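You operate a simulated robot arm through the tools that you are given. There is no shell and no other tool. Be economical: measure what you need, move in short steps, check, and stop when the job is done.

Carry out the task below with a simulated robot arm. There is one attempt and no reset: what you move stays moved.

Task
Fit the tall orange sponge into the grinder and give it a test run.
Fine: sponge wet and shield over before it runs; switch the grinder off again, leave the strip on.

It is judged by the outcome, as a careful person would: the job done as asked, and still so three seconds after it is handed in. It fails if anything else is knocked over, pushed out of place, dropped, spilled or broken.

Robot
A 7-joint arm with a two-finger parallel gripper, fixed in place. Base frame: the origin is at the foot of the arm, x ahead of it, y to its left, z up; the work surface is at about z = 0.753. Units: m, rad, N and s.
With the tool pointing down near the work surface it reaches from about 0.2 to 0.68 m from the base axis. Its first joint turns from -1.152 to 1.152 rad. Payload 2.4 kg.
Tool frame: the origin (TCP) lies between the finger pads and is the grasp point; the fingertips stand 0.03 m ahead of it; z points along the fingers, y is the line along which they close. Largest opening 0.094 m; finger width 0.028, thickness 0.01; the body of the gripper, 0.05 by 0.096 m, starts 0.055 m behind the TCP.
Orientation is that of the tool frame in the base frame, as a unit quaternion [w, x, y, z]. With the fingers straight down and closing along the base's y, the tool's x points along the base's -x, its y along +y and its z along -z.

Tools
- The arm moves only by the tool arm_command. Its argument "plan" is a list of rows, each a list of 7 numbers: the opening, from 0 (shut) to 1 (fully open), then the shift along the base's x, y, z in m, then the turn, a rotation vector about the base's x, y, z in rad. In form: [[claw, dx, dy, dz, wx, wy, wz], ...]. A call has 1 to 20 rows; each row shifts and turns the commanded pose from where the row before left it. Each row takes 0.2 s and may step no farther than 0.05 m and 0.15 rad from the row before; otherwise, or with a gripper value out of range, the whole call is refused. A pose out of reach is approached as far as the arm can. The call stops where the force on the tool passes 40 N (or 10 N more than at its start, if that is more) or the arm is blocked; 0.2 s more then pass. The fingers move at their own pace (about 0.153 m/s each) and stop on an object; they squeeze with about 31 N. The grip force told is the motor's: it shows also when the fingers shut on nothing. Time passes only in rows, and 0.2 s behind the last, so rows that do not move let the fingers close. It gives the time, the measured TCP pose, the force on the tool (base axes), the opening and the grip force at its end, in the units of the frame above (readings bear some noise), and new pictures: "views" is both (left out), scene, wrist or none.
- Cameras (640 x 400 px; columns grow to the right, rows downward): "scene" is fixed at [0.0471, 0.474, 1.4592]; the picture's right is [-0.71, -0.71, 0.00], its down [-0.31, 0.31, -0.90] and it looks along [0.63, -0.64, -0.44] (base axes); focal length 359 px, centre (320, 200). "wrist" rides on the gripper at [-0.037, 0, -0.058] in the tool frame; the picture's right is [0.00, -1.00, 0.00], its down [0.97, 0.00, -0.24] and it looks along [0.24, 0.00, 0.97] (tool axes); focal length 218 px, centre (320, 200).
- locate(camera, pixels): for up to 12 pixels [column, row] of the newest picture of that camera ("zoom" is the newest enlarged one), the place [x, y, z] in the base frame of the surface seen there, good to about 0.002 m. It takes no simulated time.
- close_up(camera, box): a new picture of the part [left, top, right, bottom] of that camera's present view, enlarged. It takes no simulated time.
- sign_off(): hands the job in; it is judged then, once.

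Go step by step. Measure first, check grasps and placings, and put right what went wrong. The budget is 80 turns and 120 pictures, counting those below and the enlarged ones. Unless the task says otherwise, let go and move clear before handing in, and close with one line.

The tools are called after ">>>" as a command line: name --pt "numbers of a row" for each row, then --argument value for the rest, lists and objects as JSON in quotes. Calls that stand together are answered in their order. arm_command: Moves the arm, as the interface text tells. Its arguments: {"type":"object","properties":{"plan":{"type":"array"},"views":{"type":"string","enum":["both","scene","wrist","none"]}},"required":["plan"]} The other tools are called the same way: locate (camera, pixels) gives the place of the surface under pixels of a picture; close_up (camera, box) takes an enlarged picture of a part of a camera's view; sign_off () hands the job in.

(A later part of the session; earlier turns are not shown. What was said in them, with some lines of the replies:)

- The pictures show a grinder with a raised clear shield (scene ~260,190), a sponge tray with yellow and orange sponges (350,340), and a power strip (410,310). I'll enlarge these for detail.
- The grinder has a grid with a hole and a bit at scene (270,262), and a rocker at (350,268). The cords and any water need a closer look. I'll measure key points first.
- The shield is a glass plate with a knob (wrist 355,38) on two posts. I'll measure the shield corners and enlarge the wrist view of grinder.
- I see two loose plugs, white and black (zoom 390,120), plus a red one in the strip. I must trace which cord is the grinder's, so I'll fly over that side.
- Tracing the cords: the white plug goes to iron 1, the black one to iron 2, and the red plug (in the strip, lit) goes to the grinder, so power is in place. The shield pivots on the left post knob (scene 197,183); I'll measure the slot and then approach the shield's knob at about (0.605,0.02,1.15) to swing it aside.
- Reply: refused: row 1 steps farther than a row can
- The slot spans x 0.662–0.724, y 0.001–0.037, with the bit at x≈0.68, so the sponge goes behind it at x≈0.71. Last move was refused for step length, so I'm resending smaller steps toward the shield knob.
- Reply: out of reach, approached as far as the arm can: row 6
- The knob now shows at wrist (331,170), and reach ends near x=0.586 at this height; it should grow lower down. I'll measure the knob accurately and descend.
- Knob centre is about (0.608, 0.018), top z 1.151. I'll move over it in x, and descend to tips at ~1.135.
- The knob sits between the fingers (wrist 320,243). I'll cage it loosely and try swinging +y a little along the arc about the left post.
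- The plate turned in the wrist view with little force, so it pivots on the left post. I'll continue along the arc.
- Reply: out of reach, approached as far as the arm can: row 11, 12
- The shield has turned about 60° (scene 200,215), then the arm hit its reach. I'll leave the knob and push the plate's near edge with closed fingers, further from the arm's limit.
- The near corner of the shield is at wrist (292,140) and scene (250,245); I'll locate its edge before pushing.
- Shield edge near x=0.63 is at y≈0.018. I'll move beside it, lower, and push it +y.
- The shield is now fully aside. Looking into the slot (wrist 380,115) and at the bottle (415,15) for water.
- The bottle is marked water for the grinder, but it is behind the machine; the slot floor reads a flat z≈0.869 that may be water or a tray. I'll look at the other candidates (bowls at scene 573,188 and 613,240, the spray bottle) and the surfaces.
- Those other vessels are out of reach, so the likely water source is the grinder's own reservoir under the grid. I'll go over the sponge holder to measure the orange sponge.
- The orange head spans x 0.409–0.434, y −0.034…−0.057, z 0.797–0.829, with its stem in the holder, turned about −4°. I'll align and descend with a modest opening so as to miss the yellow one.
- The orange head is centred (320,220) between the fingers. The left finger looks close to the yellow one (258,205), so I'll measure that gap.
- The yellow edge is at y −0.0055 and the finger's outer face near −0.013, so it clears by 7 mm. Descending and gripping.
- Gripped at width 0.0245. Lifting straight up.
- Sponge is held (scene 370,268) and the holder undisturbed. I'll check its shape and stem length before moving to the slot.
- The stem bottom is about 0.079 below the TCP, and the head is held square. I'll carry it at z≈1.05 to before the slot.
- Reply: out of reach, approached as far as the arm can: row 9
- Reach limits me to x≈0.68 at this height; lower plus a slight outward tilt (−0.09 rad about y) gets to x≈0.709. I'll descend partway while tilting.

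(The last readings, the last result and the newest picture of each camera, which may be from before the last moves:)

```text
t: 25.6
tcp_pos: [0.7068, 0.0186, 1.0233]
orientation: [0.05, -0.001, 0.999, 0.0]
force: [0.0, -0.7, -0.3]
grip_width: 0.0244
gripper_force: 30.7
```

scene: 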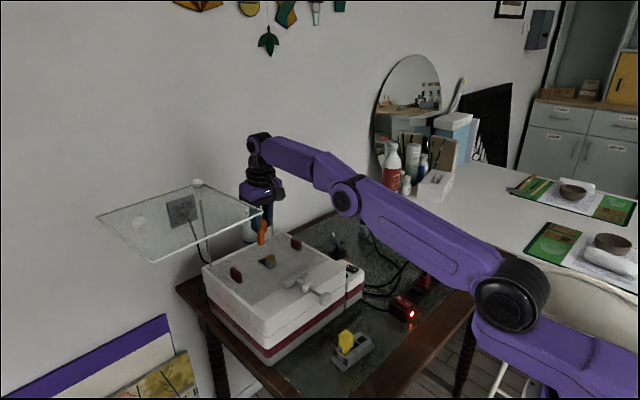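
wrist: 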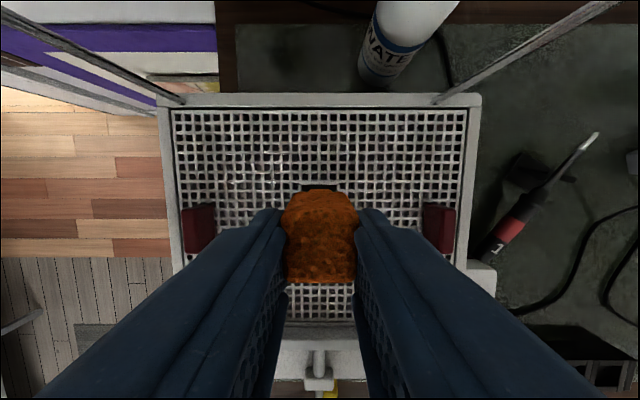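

The sponge is over the slot. I'll lower to just above the grid while reducing the tilt to 0.05.

>>> arm_command --pt "0.15 0 0 -0.015 0 0 0" --pt "0.15 0 0 -0.015 0 0.02 0" --pt "0.15 0 0 -0.008 0 0.02 0" --pt "0.15 0 0 0 0 0 0" --views "both"

>>> close_up --camera "scene" --box '[230, 220, 310, 280]'

```text
t: 26.6
tcp_pos: [0.7039, 0.0189, 0.9831]
orientation: [0.029, -0.001, 1.0, 0.0]
force: [0.1, -0.1, 0.3]
grip_width: 0.0241
gripper_force: 30.8
out of reach, approached as far as the arm can: row 3
```

scene: 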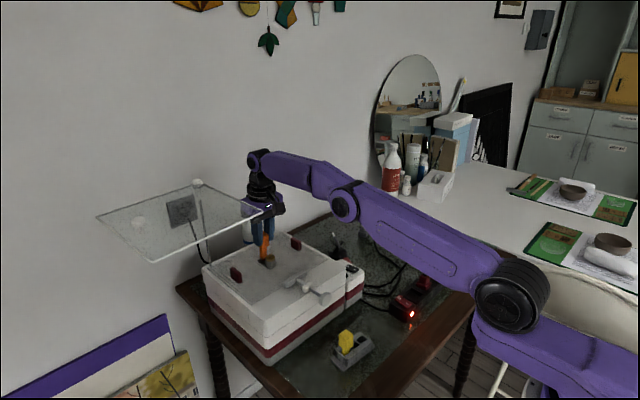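
wrist: 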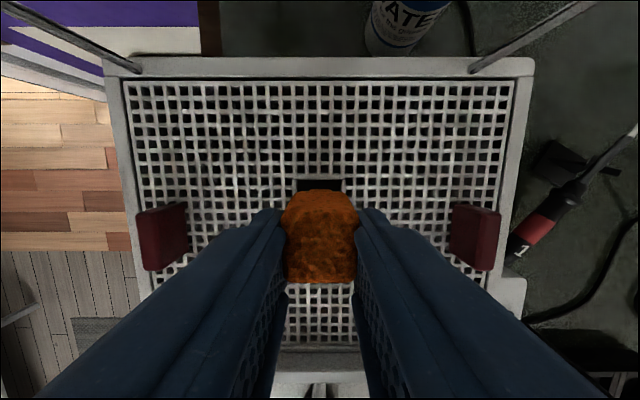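

```text
6.67 times, centred on (270, 250) of scene
```

zoom: 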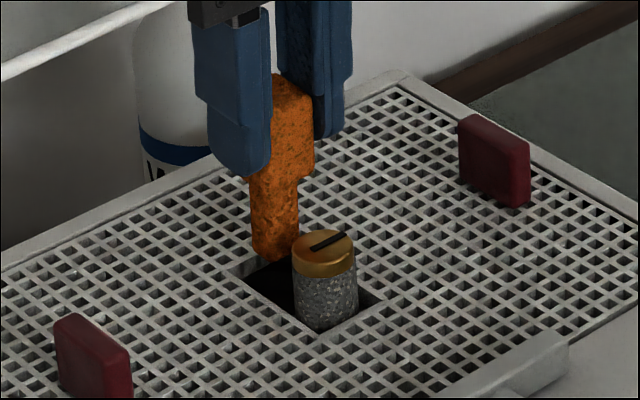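

The stem hovers behind the bit, above the slot (zoom 275,250). Descending in small steps.

>>> arm_command --pt "0.15 0.001 0 -0.01 0 0 0" --pt "0.15 0.001 0 -0.01 0 0 0" --pt "0.15 0.001 0 -0.008 0 0 0" --pt "0.15 0 0 -0.006 0 0 0" --pt "0.15 0 0 0 0 0 0" --views "both"

>>> close_up --camera "scene" --box '[230, 220, 310, 280]'

```text
t: 27.8
tcp_pos: [0.705, 0.017, 0.9492]
orientation: [0.03, 0.0, 1.0, 0.0]
force: [-0.8, 0.8, -0.4]
grip_width: 0.0241
gripper_force: 31.0
```

scene: 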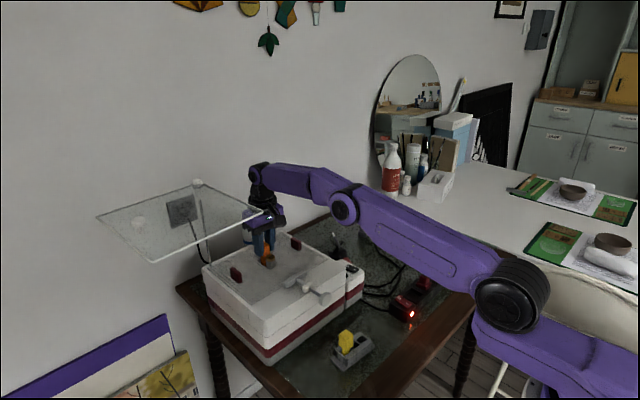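
wrist: 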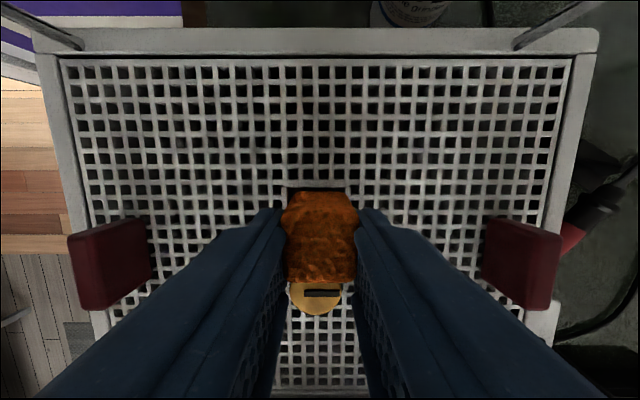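

```text
6.67 times, centred on (270, 250) of scene
```

zoom: 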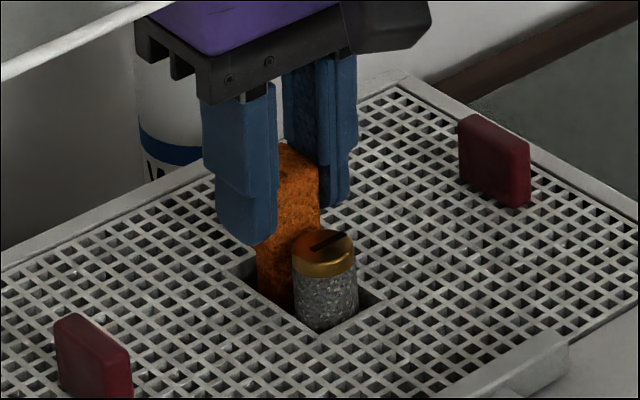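

No contact yet with the stem bottom at about 0.870. I'll continue gently, nudging +x by 2 mm to clear the bit.

>>> arm_command --pt "0.15 0.002 0.001 -0.004 0 0 0" --pt "0.15 0 0 -0.004 0 0 0" --pt "0.15 0 0 -0.004 0 0 0" --pt "0.15 0 0 -0.004 0 0 0" --pt "0.15 0 0 -0.004 0 0 0" --pt "0.15 0 0 0 0 0 0" --views "wrist"

>>> close_up --camera "scene" --box '[230, 220, 310, 280]'

```text
t: 29.1
tcp_pos: [0.709, 0.0205, 0.9359]
orientation: [0.036, 0.0, 0.999, 0.0]
force: [-1.0, 1.2, 6.0]
grip_width: 0.0244
gripper_force: 31.6
stopped in row 6: the force on the tool passed its limit (the readings are from after the stop); the commanded pose is now the measured one
```

wrist: 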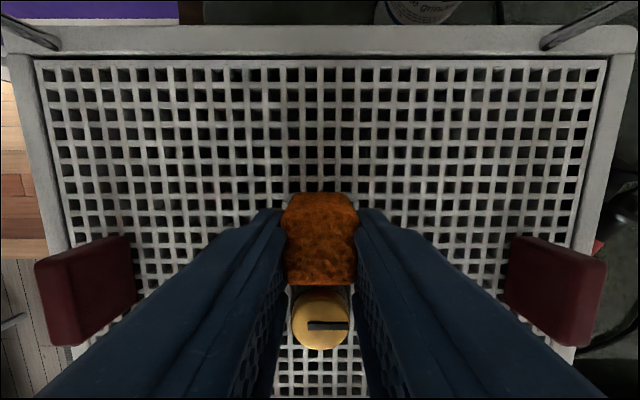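

```text
6.67 times, centred on (270, 250) of scene
```

zoom: 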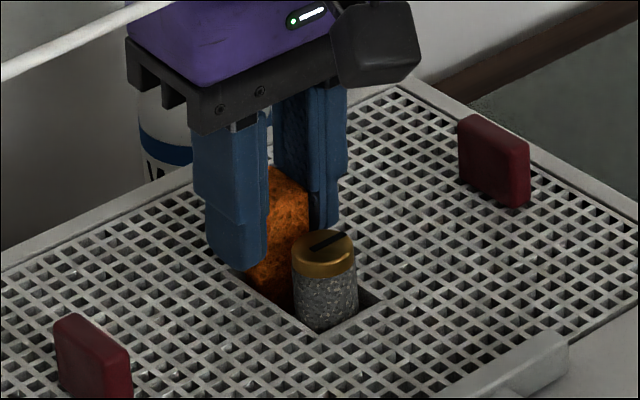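

Contact at TCP 0.936, possibly the head on the slot's rear edge. I'll lift 5 mm, shift −x 3 mm and lower again.

>>> arm_command --pt "0.15 0 0 0.006 0 0 0" --pt "0.15 -0.003 -0.001 0 0 0.02 0" --pt "0.15 0 0 -0.004 0 0 0" --pt "0.15 0 0 -0.004 0 0 0" --pt "0.15 0 0 -0.003 0 0 0" --pt "0.15 0 0 -0.003 0 0 0" --pt "0.15 0 0 0 0 0 0" --views "wrist"

>>> close_up --camera "scene" --box '[250, 235, 290, 270]'

```text
t: 30.6
tcp_pos: [0.7031, 0.0201, 0.9291]
orientation: [0.026, 0.0, 1.0, 0.0]
force: [-1.3, -0.2, 12.1]
grip_width: 0.0243
gripper_force: 30.5
out of reach, approached as far as the arm can: row 3
```

wrist: 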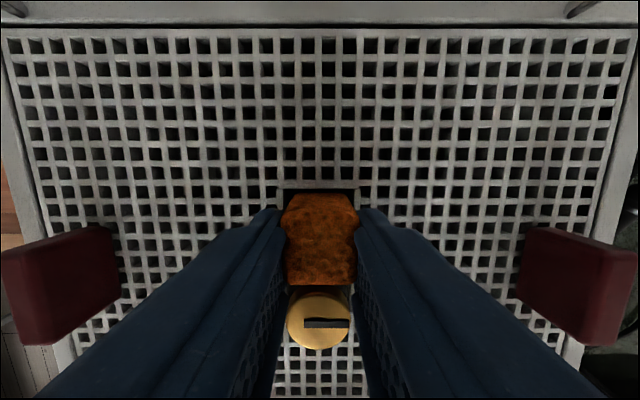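

```text
11.43 times, centred on (270, 252) of scene
```

zoom: 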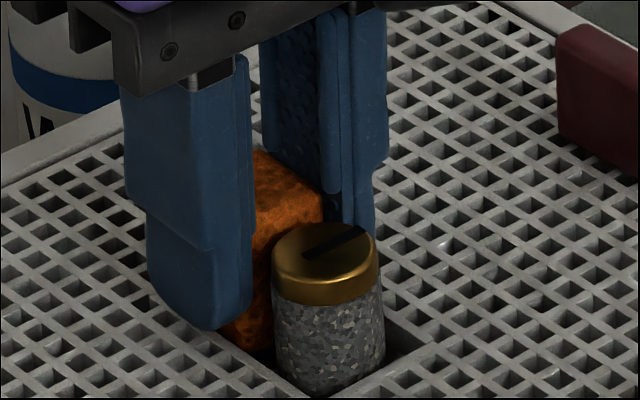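

Now at z 0.929 the head has entered the slot and the fingertips are at grid level. I'll release and lift to see how it sits.

>>> arm_command --pt "0.15 0 0 0.002 0 0 0" --pt "0.45 0 0 0 0 0 0" --pt "0.45 0 0 0 0 0 0" --pt "0.45 0 0 0.02 0 0 0" --pt "0.45 0 0 0.03 0 0 0" --pt "0.45 0 0 0.03 0 0 0" --pt "0.45 -0.03 0 0.03 0 0 0" --pt "0.45 -0.03 0 0 0 0 0" --views "both"

>>> close_up --camera "scene" --box '[245, 232, 295, 275]'

>>> close_up --camera "wrist" --box '[260, 80, 380, 190]'

```text
t: 32.5
tcp_pos: [0.6404, 0.0197, 1.0388]
orientation: [0.025, 0.0, 1.0, -0.001]
force: [1.0, -1.1, -0.7]
grip_width: 0.0423
gripper_force: 0.2
out of reach, approached as far as the arm can: row 6
```

scene: 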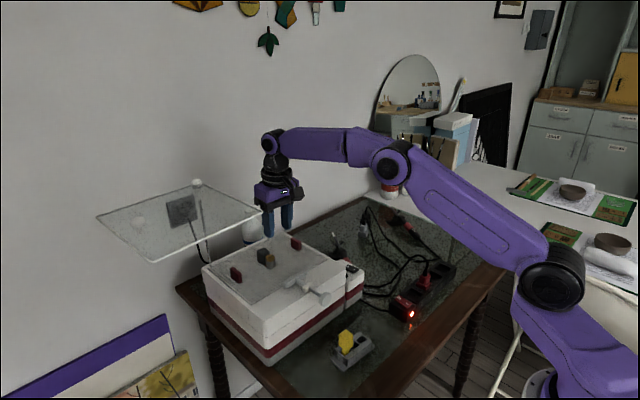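
wrist: 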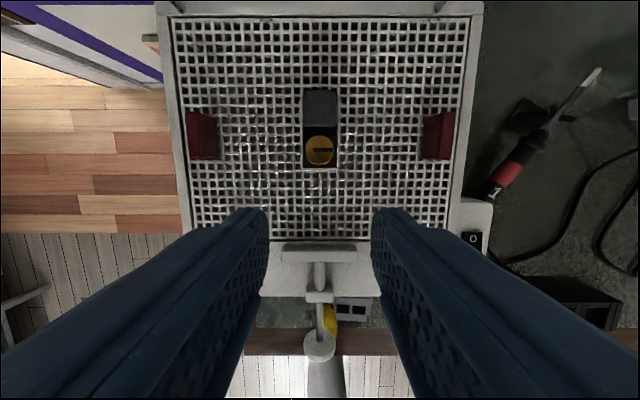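

```text
9.30 times, centred on (270, 254) of scene
```

zoom: 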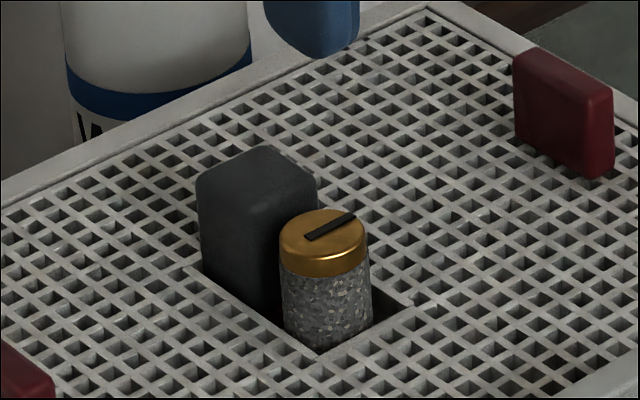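

```text
3.64 times, centred on (320, 135) of wrist
```

zoom: 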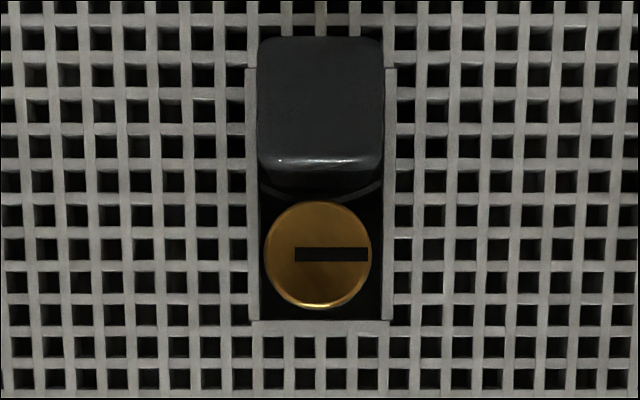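

The sponge stands in the slot behind the bit and has turned dark and glossy, i.e. apparently soaked. I'll check its position and height, and look at it at finer scale.

>>> locate --camera "wrist" --pixels '[[320, 105], [311, 105], [330, 105], [320, 94], [320, 120], [304, 112], [337, 112], [319, 150]]'

>>> locate --camera "scene" --pixels '[[264, 251], [261, 258], [270, 255], [266, 262]]'

>>> close_up --camera "wrist" --box '[300, 85, 340, 125]'

```text
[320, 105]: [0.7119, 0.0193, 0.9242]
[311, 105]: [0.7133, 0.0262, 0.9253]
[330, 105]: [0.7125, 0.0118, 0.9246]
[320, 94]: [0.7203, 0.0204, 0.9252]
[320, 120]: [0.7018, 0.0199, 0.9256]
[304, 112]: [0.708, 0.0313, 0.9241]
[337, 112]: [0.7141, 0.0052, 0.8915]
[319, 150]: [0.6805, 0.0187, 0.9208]
```

```text
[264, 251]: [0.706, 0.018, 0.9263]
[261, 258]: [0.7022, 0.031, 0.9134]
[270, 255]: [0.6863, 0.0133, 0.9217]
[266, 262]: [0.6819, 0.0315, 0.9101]
```

```text
10.00 times, centred on (320, 105) of wrist
```

zoom: 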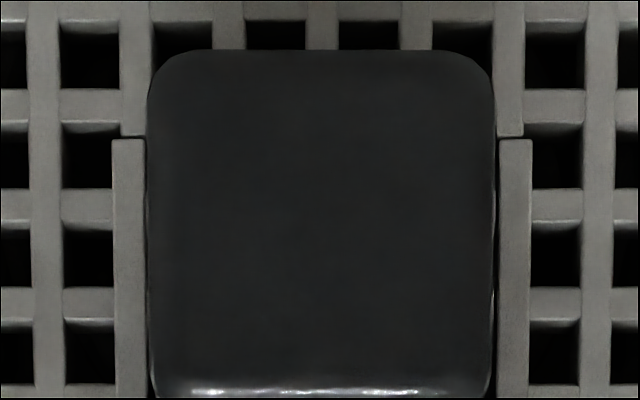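

The sponge stands upright in the slot (x 0.70–0.724, top 0.925), soaked. Next is the shield; I'll measure where its knob (scene 138,222) and edges are now.

>>> close_up --camera "scene" --box '[85, 170, 275, 275]'

>>> locate --camera "scene" --pixels '[[138, 217], [138, 222], [132, 222], [144, 222], [197, 183], [152, 261], [261, 210], [98, 216], [205, 235]]'

```text
3.37 times, centred on (180, 222) of scene
```

zoom: 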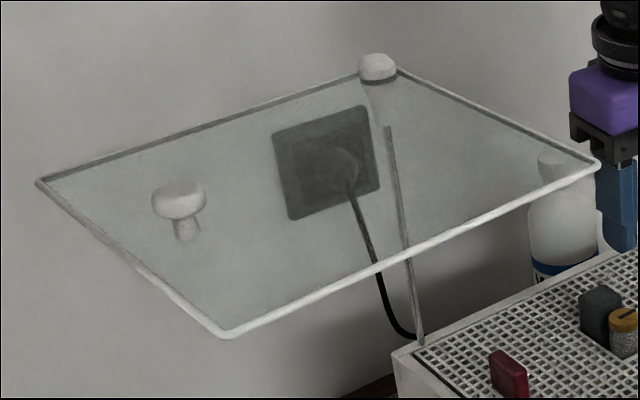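

```text
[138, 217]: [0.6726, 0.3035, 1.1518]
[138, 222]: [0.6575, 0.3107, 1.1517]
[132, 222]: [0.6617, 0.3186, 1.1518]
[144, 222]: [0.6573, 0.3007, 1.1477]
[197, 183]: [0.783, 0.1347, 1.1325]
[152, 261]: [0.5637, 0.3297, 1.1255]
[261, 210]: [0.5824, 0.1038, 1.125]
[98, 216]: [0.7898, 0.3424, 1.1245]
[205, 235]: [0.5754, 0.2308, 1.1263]
```

Knob is at (0.666,0.308), out of vertical reach. The outer corner at (0.564,0.330) is within reach with some tilt, so I'll go round the front of the shield with closed fingers to its outer edge.

>>> arm_command --pt "0 -0.03 0 0.03 0 0 0" --pt "0 -0.035 0 0.033 0 0 0" --pt "0 -0.035 0 0.033 0 0 0" --pt "0 -0.045 0 0 0 0 0" --pt "0 -0.025 0.03 0 0.0225 -0.031 0" --pt "0 0 0.045 0 0.0225 -0.031 0" --pt "0 0 0.045 0 0.0225 -0.031 0" --pt "0 0 0.045 0 0.0225 -0.031 0" --pt "0 0 0.045 0 0.0225 -0.031 0" --pt "0 0 0.045 0 0.0225 -0.031 0" --pt "0 0 0.045 0 0.0225 -0.031 0" --pt "0 0 0.045 0 0.0225 -0.031 0" --pt "0 0 0.015 0 0 0 0" --pt "0 0 0 0 0 0 0" --views "both"

```text
t: 35.5
tcp_pos: [0.4709, 0.3793, 1.1348]
orientation: [0.149, 0.003, 0.985, 0.09]
force: [-0.4, 0.6, -0.2]
grip_width: 0.0
gripper_force: 30.8
```

scene: 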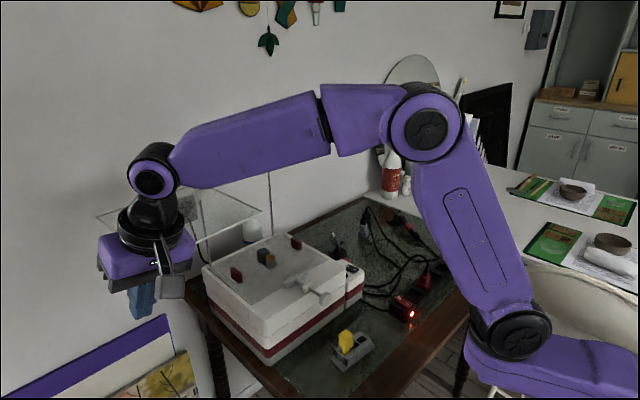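
wrist: 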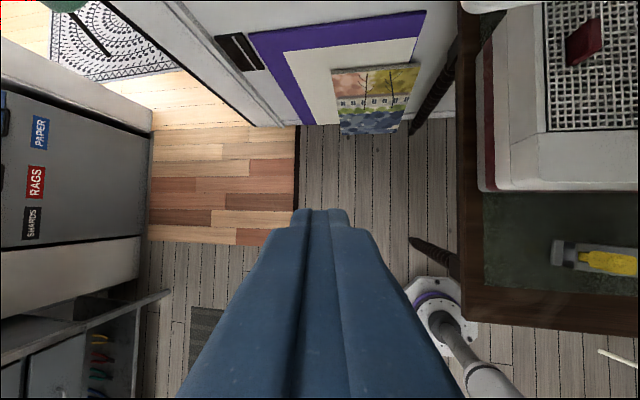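

Free of obstacles. Moving +x along the outside of the shield's outer edge.

>>> arm_command --pt "0 0.04 0 0 0 0 0" --pt "0 0.04 -0.005 0 0 0 0" --pt "0 0.035 -0.008 0 0 0 0" --pt "0 0 0 0 0 0 0" --views "both"

>>> close_up --camera "scene" --box '[40, 170, 200, 290]'

```text
t: 36.5
tcp_pos: [0.5861, 0.3653, 1.1335]
orientation: [0.148, 0.003, 0.985, 0.089]
force: [-0.4, 0.1, 0.1]
grip_width: 0.0001
gripper_force: 30.7
```

scene: 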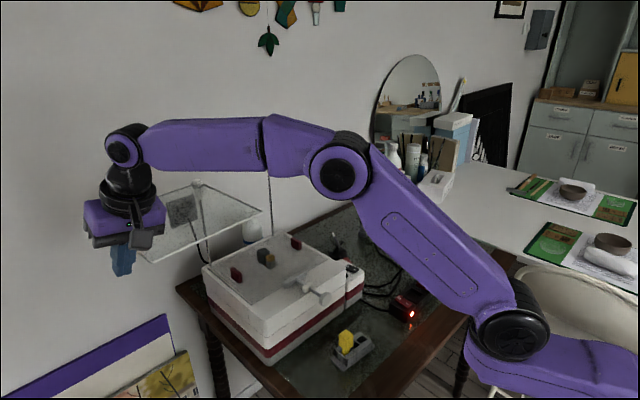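
wrist: 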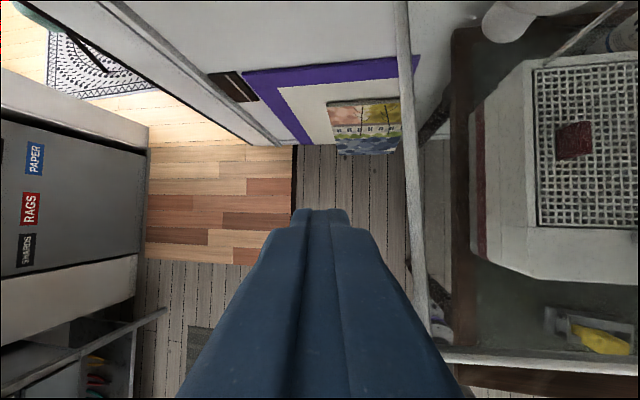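

```text
3.33 times, centred on (120, 230) of scene
```

zoom: 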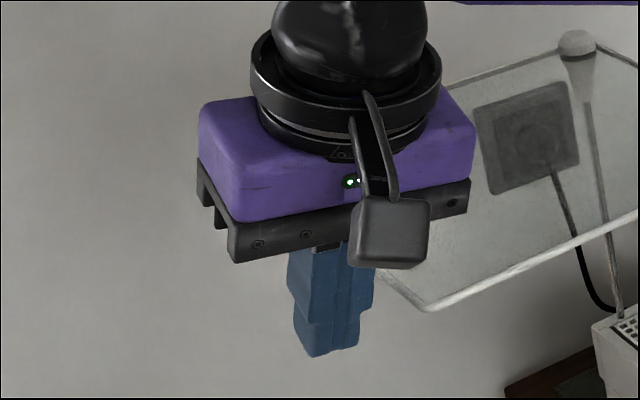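

The finger is outside the edge near corner B (wrist 410,150). I'll push it along the arc about the post, first −y then curving, by about 35°.

>>> arm_command --pt "0 -0.002 -0.015 0 0 0 0" --pt "0 -0.005 -0.016 0 0 0 0" --pt "0 -0.0163 -0.0187 0 0 0 0" --pt "0 -0.0147 -0.02 0 0 0 0" --pt "0 -0.013 -0.0213 0 0 0 0" --pt "0 -0.0113 -0.0224 0 0 0 0" --pt "0 -0.0091 -0.0232 0 0 0 0" --pt "0 -0.0071 -0.0239 0 0 0 0" --pt "0 0 0 0 0 0 0" --views "both"

```text
t: 38.5
tcp_pos: [0.5068, 0.2051, 1.1377]
orientation: [0.146, 0.002, 0.985, 0.089]
force: [-20.3, 5.4, -3.4]
grip_width: 0.0
gripper_force: 31.2
```

scene: 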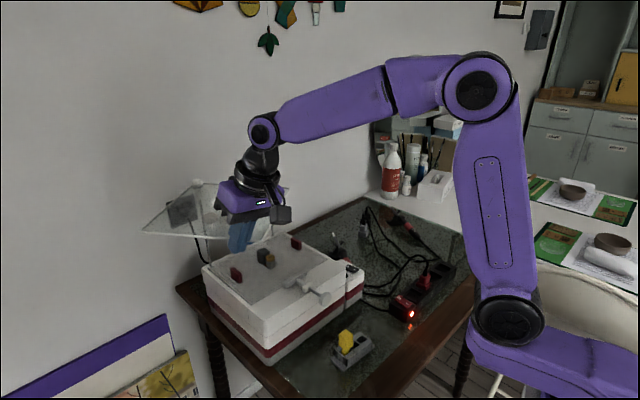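
wrist: 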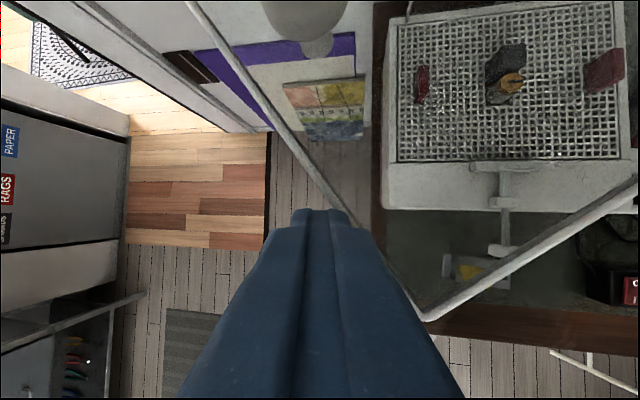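

The edge push shows 20 N from sliding friction, but the shield is already back about 35°, which puts its knob in vertical reach. I'll back off, rise, straighten the tool and go above the knob.

>>> arm_command --pt "0 -0.012 0.014 0 0 0 0" --pt "0 -0.01 0.008 0 0 0 0" --pt "0 0 0 0.04 0 0 0" --pt "0 0 0 0.035 -0.03 0.05 0" --pt "0.3 0.01 0 0 -0.05 0.08 0" --pt "0.6 0.02 0 0 -0.05 0.08 0" --pt "0.6 0.02 0 0 -0.05 0.08 0" --pt "0.6 0 0 0 0 0 0" --views "both"

```text
t: 40.2
tcp_pos: [0.5346, 0.2278, 1.2106]
orientation: [0.004, 0.001, 1.0, 0.0]
force: [-0.6, -0.7, 0.4]
grip_width: 0.0562
gripper_force: 0.0
```

scene: 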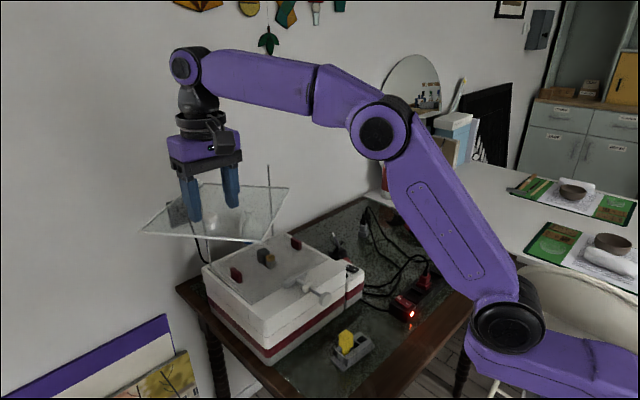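
wrist: 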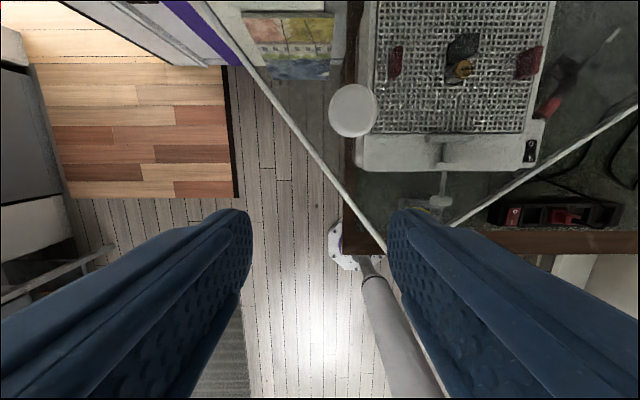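

The knob shows at wrist (353,110); measuring it.

>>> locate --camera "wrist" --pixels '[[353, 105], [337, 105], [369, 105], [353, 90], [353, 128], [380, 248], [300, 130], [560, 165]]'

```text
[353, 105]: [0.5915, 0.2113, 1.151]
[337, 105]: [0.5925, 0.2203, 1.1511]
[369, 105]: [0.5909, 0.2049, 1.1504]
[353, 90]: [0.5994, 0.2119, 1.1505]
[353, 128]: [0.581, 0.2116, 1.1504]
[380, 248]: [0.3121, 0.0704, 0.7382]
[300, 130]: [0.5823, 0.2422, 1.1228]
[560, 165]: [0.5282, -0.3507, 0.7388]
```

Knob centre (0.590, 0.212). Moving over and lowering to straddle it.

>>> arm_command --pt "0.6 0.02 -0.008 -0.01 0 0 0" --pt "0.6 0.02 -0.008 -0.01 0 0 0" --pt "0.6 0.01 0 -0.012 0 0 0" --pt "0.6 0.003 0 -0.013 0 0 0" --pt "0.4 0 0 0 0 0 0" --pt "0.4 0 0 0 0 0 0" --views "wrist"

```text
t: 41.6
tcp_pos: [0.5849, 0.2136, 1.1632]
orientation: [0.004, 0.002, 1.0, -0.001]
force: [0.5, -0.3, 0.1]
grip_width: 0.0377
gripper_force: 0.0
```

wrist: 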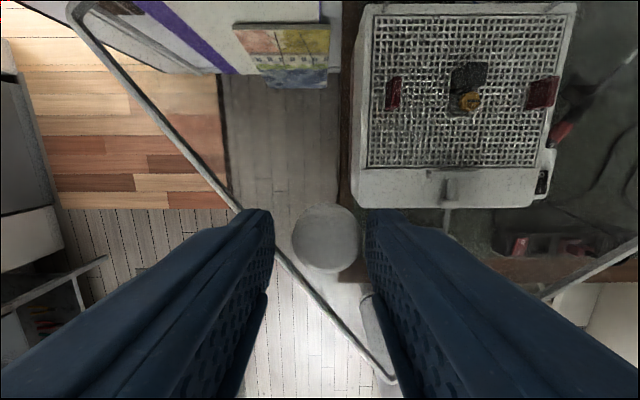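

The knob is caged (wrist 325,238). Swinging it back along the arc to its original place (0.609, 0.018).

>>> arm_command --pt "0.4 -0.004 -0.022 0 0 0 0" --pt "0.4 -0.0043 -0.018 0 0 0 0" --pt "0.4 -0.0027 -0.0184 0 0 0 0" --pt "0.4 -0.0012 -0.0185 0 0 0 0" --pt "0.4 0.0005 -0.0185 0 0 0 0" --pt "0.4 0.0021 -0.0185 0 0 0 0" --pt "0.4 0.0037 -0.0182 0 0 0 0" --pt "0.4 0.0053 -0.0177 0 0 0 0" --pt "0.4 0.0068 -0.0173 0 0 0 0" --pt "0.4 0.0083 -0.0166 0 0 0 0" --pt "0.4 0.0076 -0.0127 0 0 0 0" --pt "0.4 0 0 0 0 0 0" --views "both"

>>> locate --camera "scene" --pixels '[[268, 162], [326, 184], [247, 217], [193, 185]]'

```text
t: 44.2
tcp_pos: [0.6088, 0.0134, 1.1669]
orientation: [0.004, 0.002, 1.0, 0.0]
force: [0.6, 1.0, 0.1]
grip_width: 0.0377
gripper_force: 0.0
```

scene: 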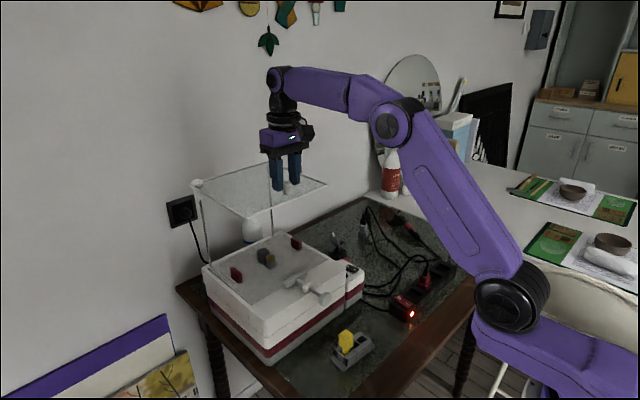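
wrist: 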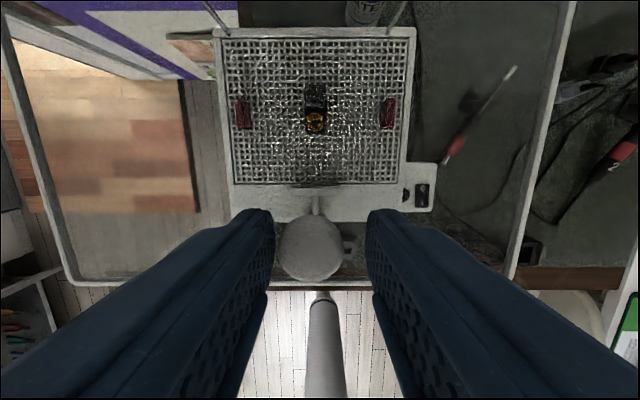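

```text
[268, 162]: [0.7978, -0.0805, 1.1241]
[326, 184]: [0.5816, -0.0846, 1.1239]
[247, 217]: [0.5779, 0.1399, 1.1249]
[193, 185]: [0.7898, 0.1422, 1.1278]
```

The shield corners match their original positions to 1 mm, so it is back over the grinder. Now I'll leave the knob and go above the grinder's rocker, with fingers closed.

>>> arm_command --pt "0.5 0 0.004 0.01 0 0 0" --pt "0.5 -0.01 0 0.035 0 0 0" --pt "0 -0.04 -0.02 0 0 0 0" --pt "0 -0.03 -0.035 0 0 0 0" --pt "0 0 -0.045 0 0 0 0" --pt "0 0 -0.045 0 0 0 0" --pt "0 0 -0.039 0 0 0 0" --pt "0 0.01 0 -0.045 0 0 0" --pt "0 0.01 0 -0.045 0 0 0" --pt "0 0 0 -0.045 0 0 0" --pt "0 0 0 -0.04 0 0 0" --pt "0 0 0 -0.04 0 0 0" --pt "0 0 0 0 0 0 0" --views "both"

>>> close_up --camera "scene" --box '[230, 235, 300, 280]'

```text
t: 47.0
tcp_pos: [0.5521, -0.1634, 0.9911]
orientation: [0.004, 0.002, 1.0, 0.0]
force: [0.0, 0.0, -0.6]
grip_width: 0.0001
gripper_force: 30.9
```

scene: 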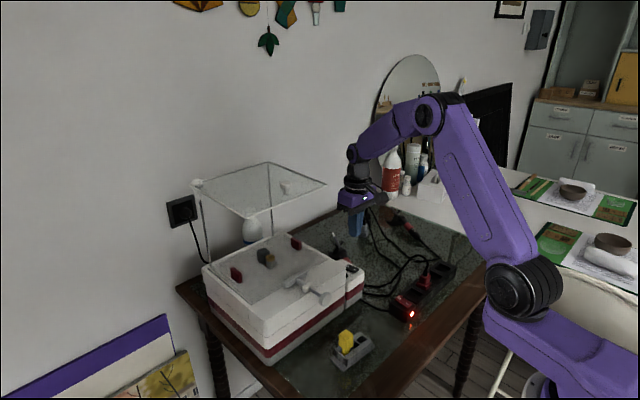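
wrist: 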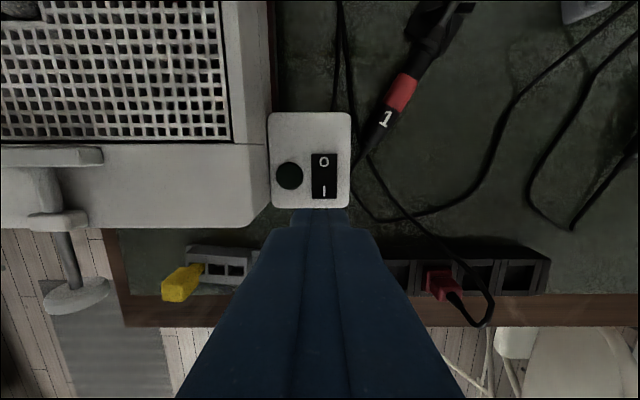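

```text
8.89 times, centred on (265, 258) of scene
```

zoom: 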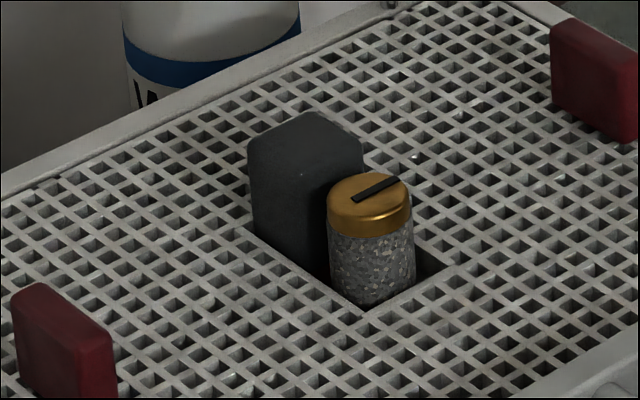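

Sponge in place, shield over. Measuring the rocker (wrist 324,175) before pressing I.

>>> locate --camera "wrist" --pixels '[[324, 156], [324, 164], [324, 176], [324, 188], [324, 196], [313, 176], [336, 176], [300, 196], [289, 176], [343, 190]]'

>>> close_up --camera "wrist" --box '[260, 105, 360, 215]'

```text
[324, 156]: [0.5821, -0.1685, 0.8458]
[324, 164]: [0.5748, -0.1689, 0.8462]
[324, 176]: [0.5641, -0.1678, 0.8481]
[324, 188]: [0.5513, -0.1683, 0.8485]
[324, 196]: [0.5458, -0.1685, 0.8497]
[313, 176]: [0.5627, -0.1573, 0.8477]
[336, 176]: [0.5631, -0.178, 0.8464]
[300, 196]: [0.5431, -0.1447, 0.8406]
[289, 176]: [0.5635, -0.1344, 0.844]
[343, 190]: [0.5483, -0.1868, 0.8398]
```

```text
3.64 times, centred on (310, 160) of wrist
```

zoom: 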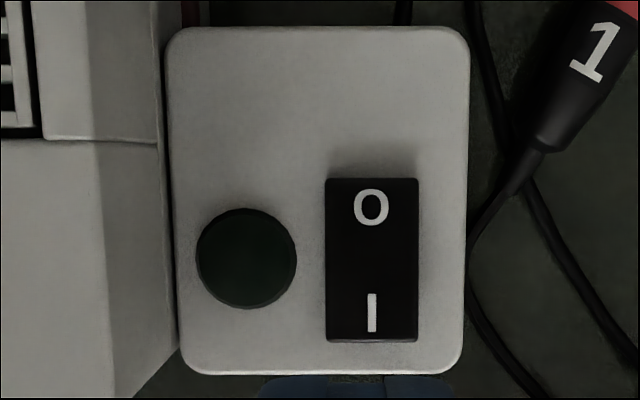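

Rocker spans x 0.542–0.586 with the I end raised (0.850), so it is off. I'll go over the I end (x≈0.547) and press down in small steps.

>>> arm_command --pt "0 -0.005 -0.0045 -0.02 0 0 0" --pt "0 0 0 -0.04 0 0 0" --pt "0 0 0 -0.03 0 0 0" --pt "0 0 0 -0.015 0 0 0" --pt "0 0 0 -0.004 0 0 0" --pt "0 0 0 -0.003 0 0 0" --pt "0 0 0 -0.003 0 0 0" --pt "0 0 0 0 0 0 0" --views "both"

```text
t: 48.9
tcp_pos: [0.545, -0.1698, 0.8802]
orientation: [0.004, 0.003, 1.0, 0.0]
force: [-0.6, -1.1, 1.3]
grip_width: 0.0002
gripper_force: 31.0
```

scene: 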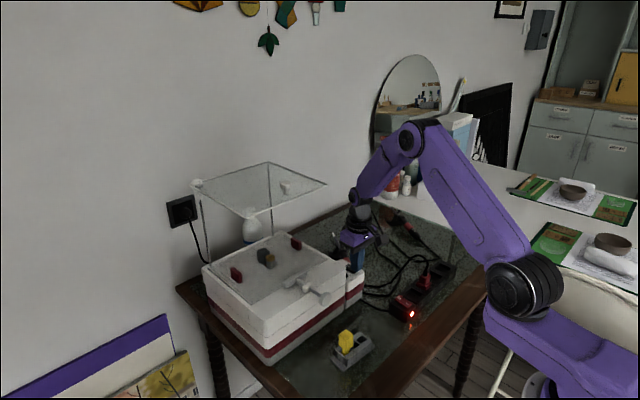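
wrist: 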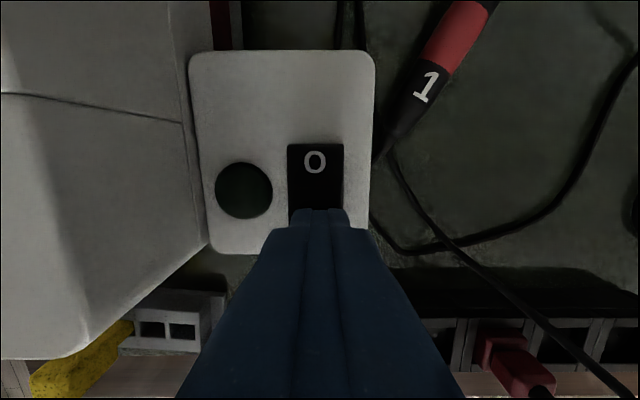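

Just making contact (1.3 N). Pressing further in 2 mm steps.

>>> arm_command --pt "0 0 0 -0.002 0 0 0" --pt "0 0 0 -0.002 0 0 0" --pt "0 0 0 -0.002 0 0 0" --pt "0 0 0 0 0 0 0" --views "both"

```text
t: 49.6
tcp_pos: [0.544, -0.1688, 0.8782]
orientation: [0.005, 0.001, 1.0, 0.0]
force: [-6.6, 2.2, 9.2]
grip_width: 0.0001
gripper_force: 30.9
stopped in row 3: the force on the tool passed its limit (the readings are from after the stop); the commanded pose is now the measured one
```

scene: 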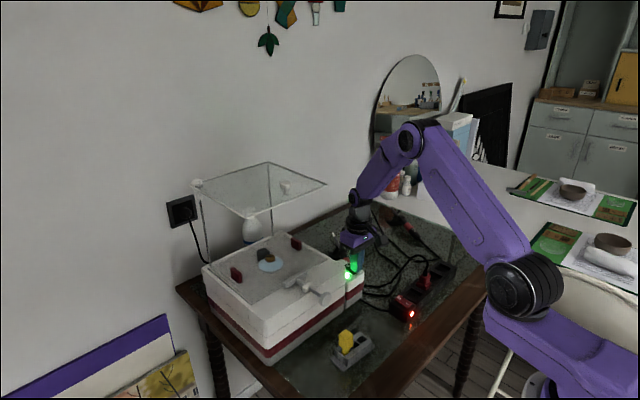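
wrist: 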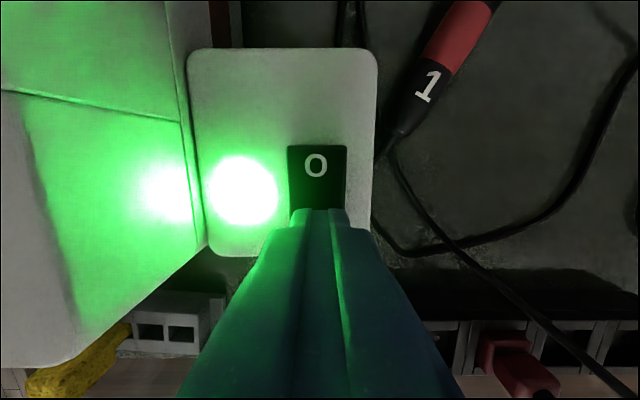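

The green lamp is lit and the grinder runs (scene 268,263 shows the water film around the bit). I'll lift off, let it run a couple of seconds and look.

>>> arm_command --pt "0 0 0 0.01 0 0 0" --pt "0 0 0 0.02 0 0 0" --pt "0 0.02 0 0 0 0 0" --pt "0 0.014 0 0 0 0 0" --pt "0 0 0 0 0 0 0" --pt "0 0 0 0 0 0 0" --pt "0 0 0 0 0 0 0" --pt "0 0 0 0 0 0 0" --views "both"

>>> close_up --camera "scene" --box '[230, 235, 370, 290]'

```text
t: 51.4
tcp_pos: [0.5785, -0.1701, 0.9057]
orientation: [0.006, 0.002, 1.0, 0.001]
force: [1.7, -0.3, -0.3]
grip_width: 0.0
gripper_force: 31.1
```

scene: 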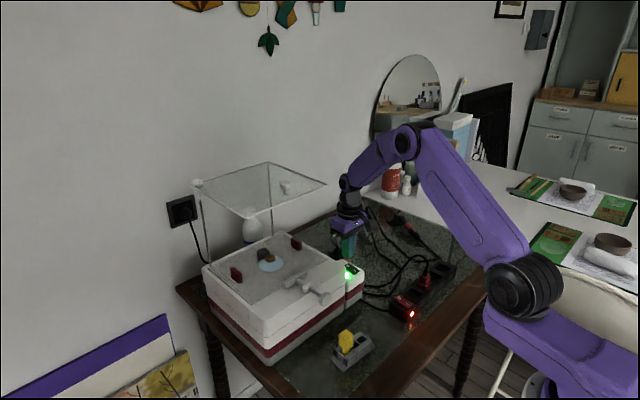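
wrist: 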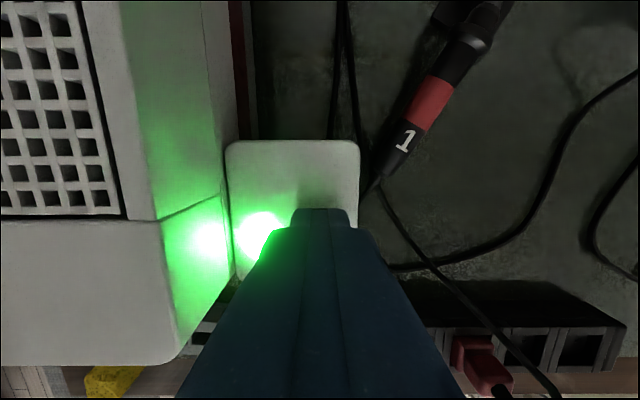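

```text
4.57 times, centred on (300, 262) of scene
```

zoom: 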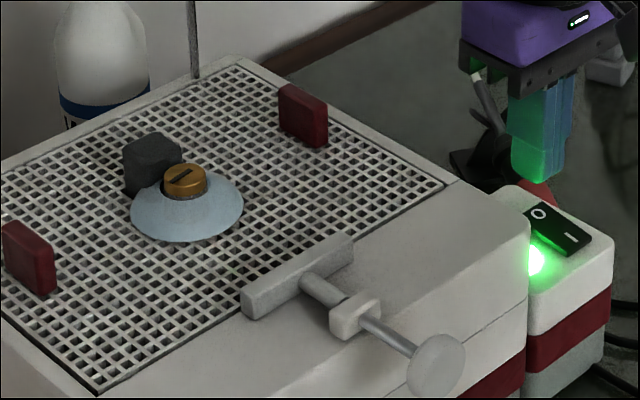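

It runs with water thrown off the bit and the shield above. Now pressing the 0 end (x≈0.581) to switch it off.

>>> arm_command --pt "0 0.004 0 0 0 0 0" --pt "0 0 0 -0.015 0 0 0" --pt "0 0 0 -0.007 0 0 0" --pt "0 0 0 -0.003 0 0 0" --pt "0 0 0 -0.002 0 0 0" --pt "0 0 0 -0.002 0 0 0" --pt "0 0 0 -0.002 0 0 0" --pt "0 0 0 0 0 0 0" --views "both"

```text
t: 53.2
tcp_pos: [0.5843, -0.17, 0.8785]
orientation: [0.005, 0.003, 1.0, -0.001]
force: [-5.2, -0.1, 15.3]
grip_width: 0.0001
gripper_force: 31.0
```

scene: 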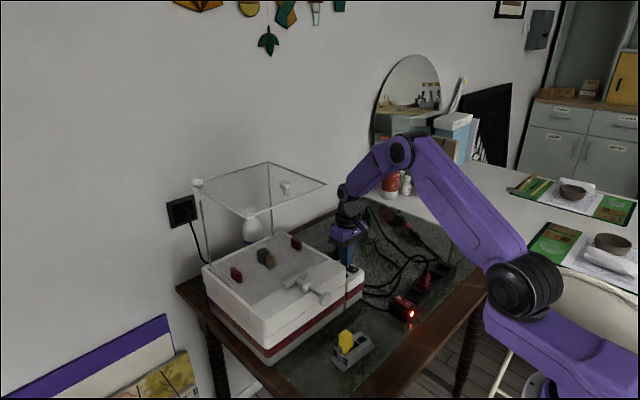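
wrist: 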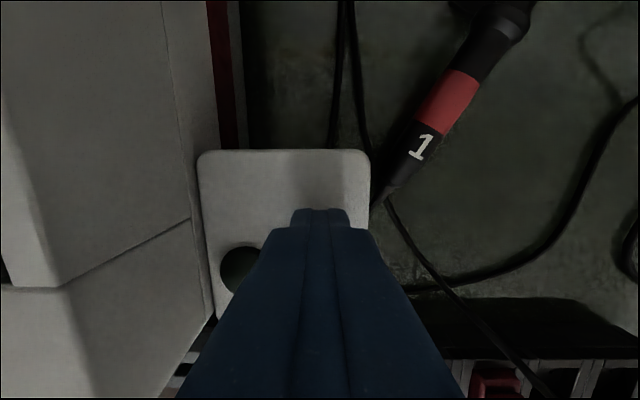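

The green lamp is out and the strip's red lamp is still lit (scene 412,313). I'll lift off and move clear for a final check.

>>> arm_command --pt "0 0 0 0.01 0 0 0" --pt "0 0 0 0.03 0 0 0" --pt "0 -0.03 0 0.035 0 0 0" --pt "0 -0.03 0 0.035 0 0 0" --pt "0 -0.03 0 0.035 0 0 0" --pt "0 -0.03 0 0.03 0 0 0" --pt "0 0 0 0 0 0 0" --views "both"

>>> close_up --camera "scene" --box '[220, 225, 380, 325]'

>>> close_up --camera "scene" --box '[180, 150, 440, 380]'

```text
t: 54.8
tcp_pos: [0.4626, -0.1703, 1.0477]
orientation: [0.005, 0.001, 1.0, 0.0]
force: [-0.3, 0.1, -0.3]
grip_width: 0.0
gripper_force: 30.9
```

scene: 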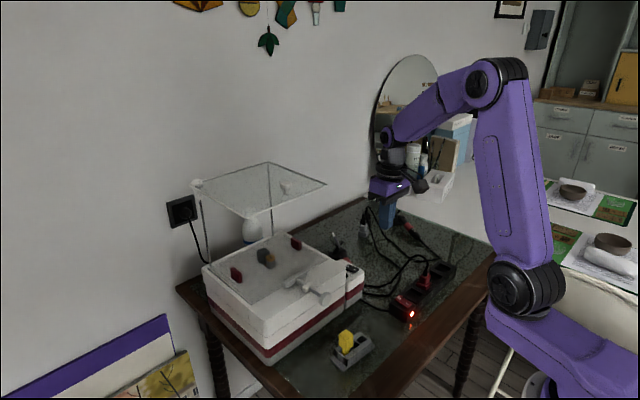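
wrist: 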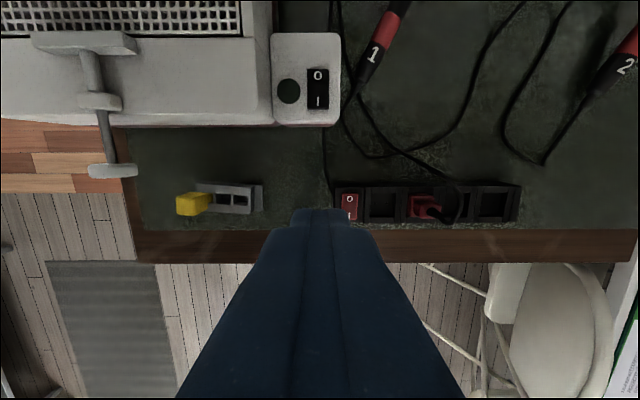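

```text
4.00 times, centred on (300, 275) of scene
```

zoom: 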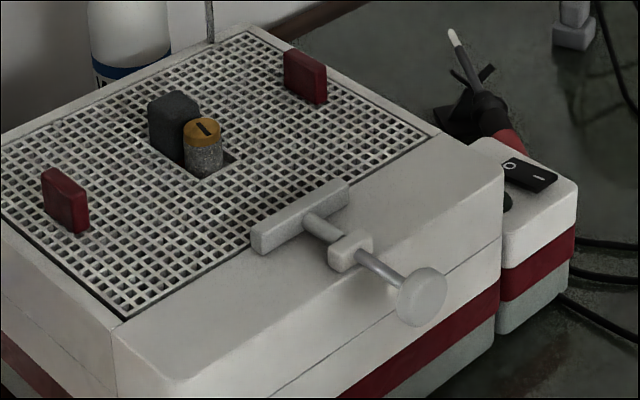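

```text
1.74 times, centred on (310, 265) of scene
```

zoom: 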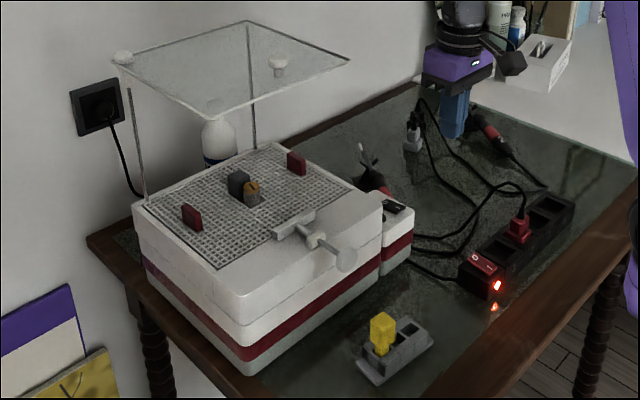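

The final pictures show the sponge seated behind the bit, the shield over the grinder, and the grinder off. The strip is still lit, nothing else has moved, and the arm is clear, so I'm handing in.

>>> sign_off

```text
The job is handed in.
```

The orange sponge is fitted in the grinder and looked wet (dark and glossy). With the shield over it, the grinder ran for about two seconds; it's now off, and the strip is still on.
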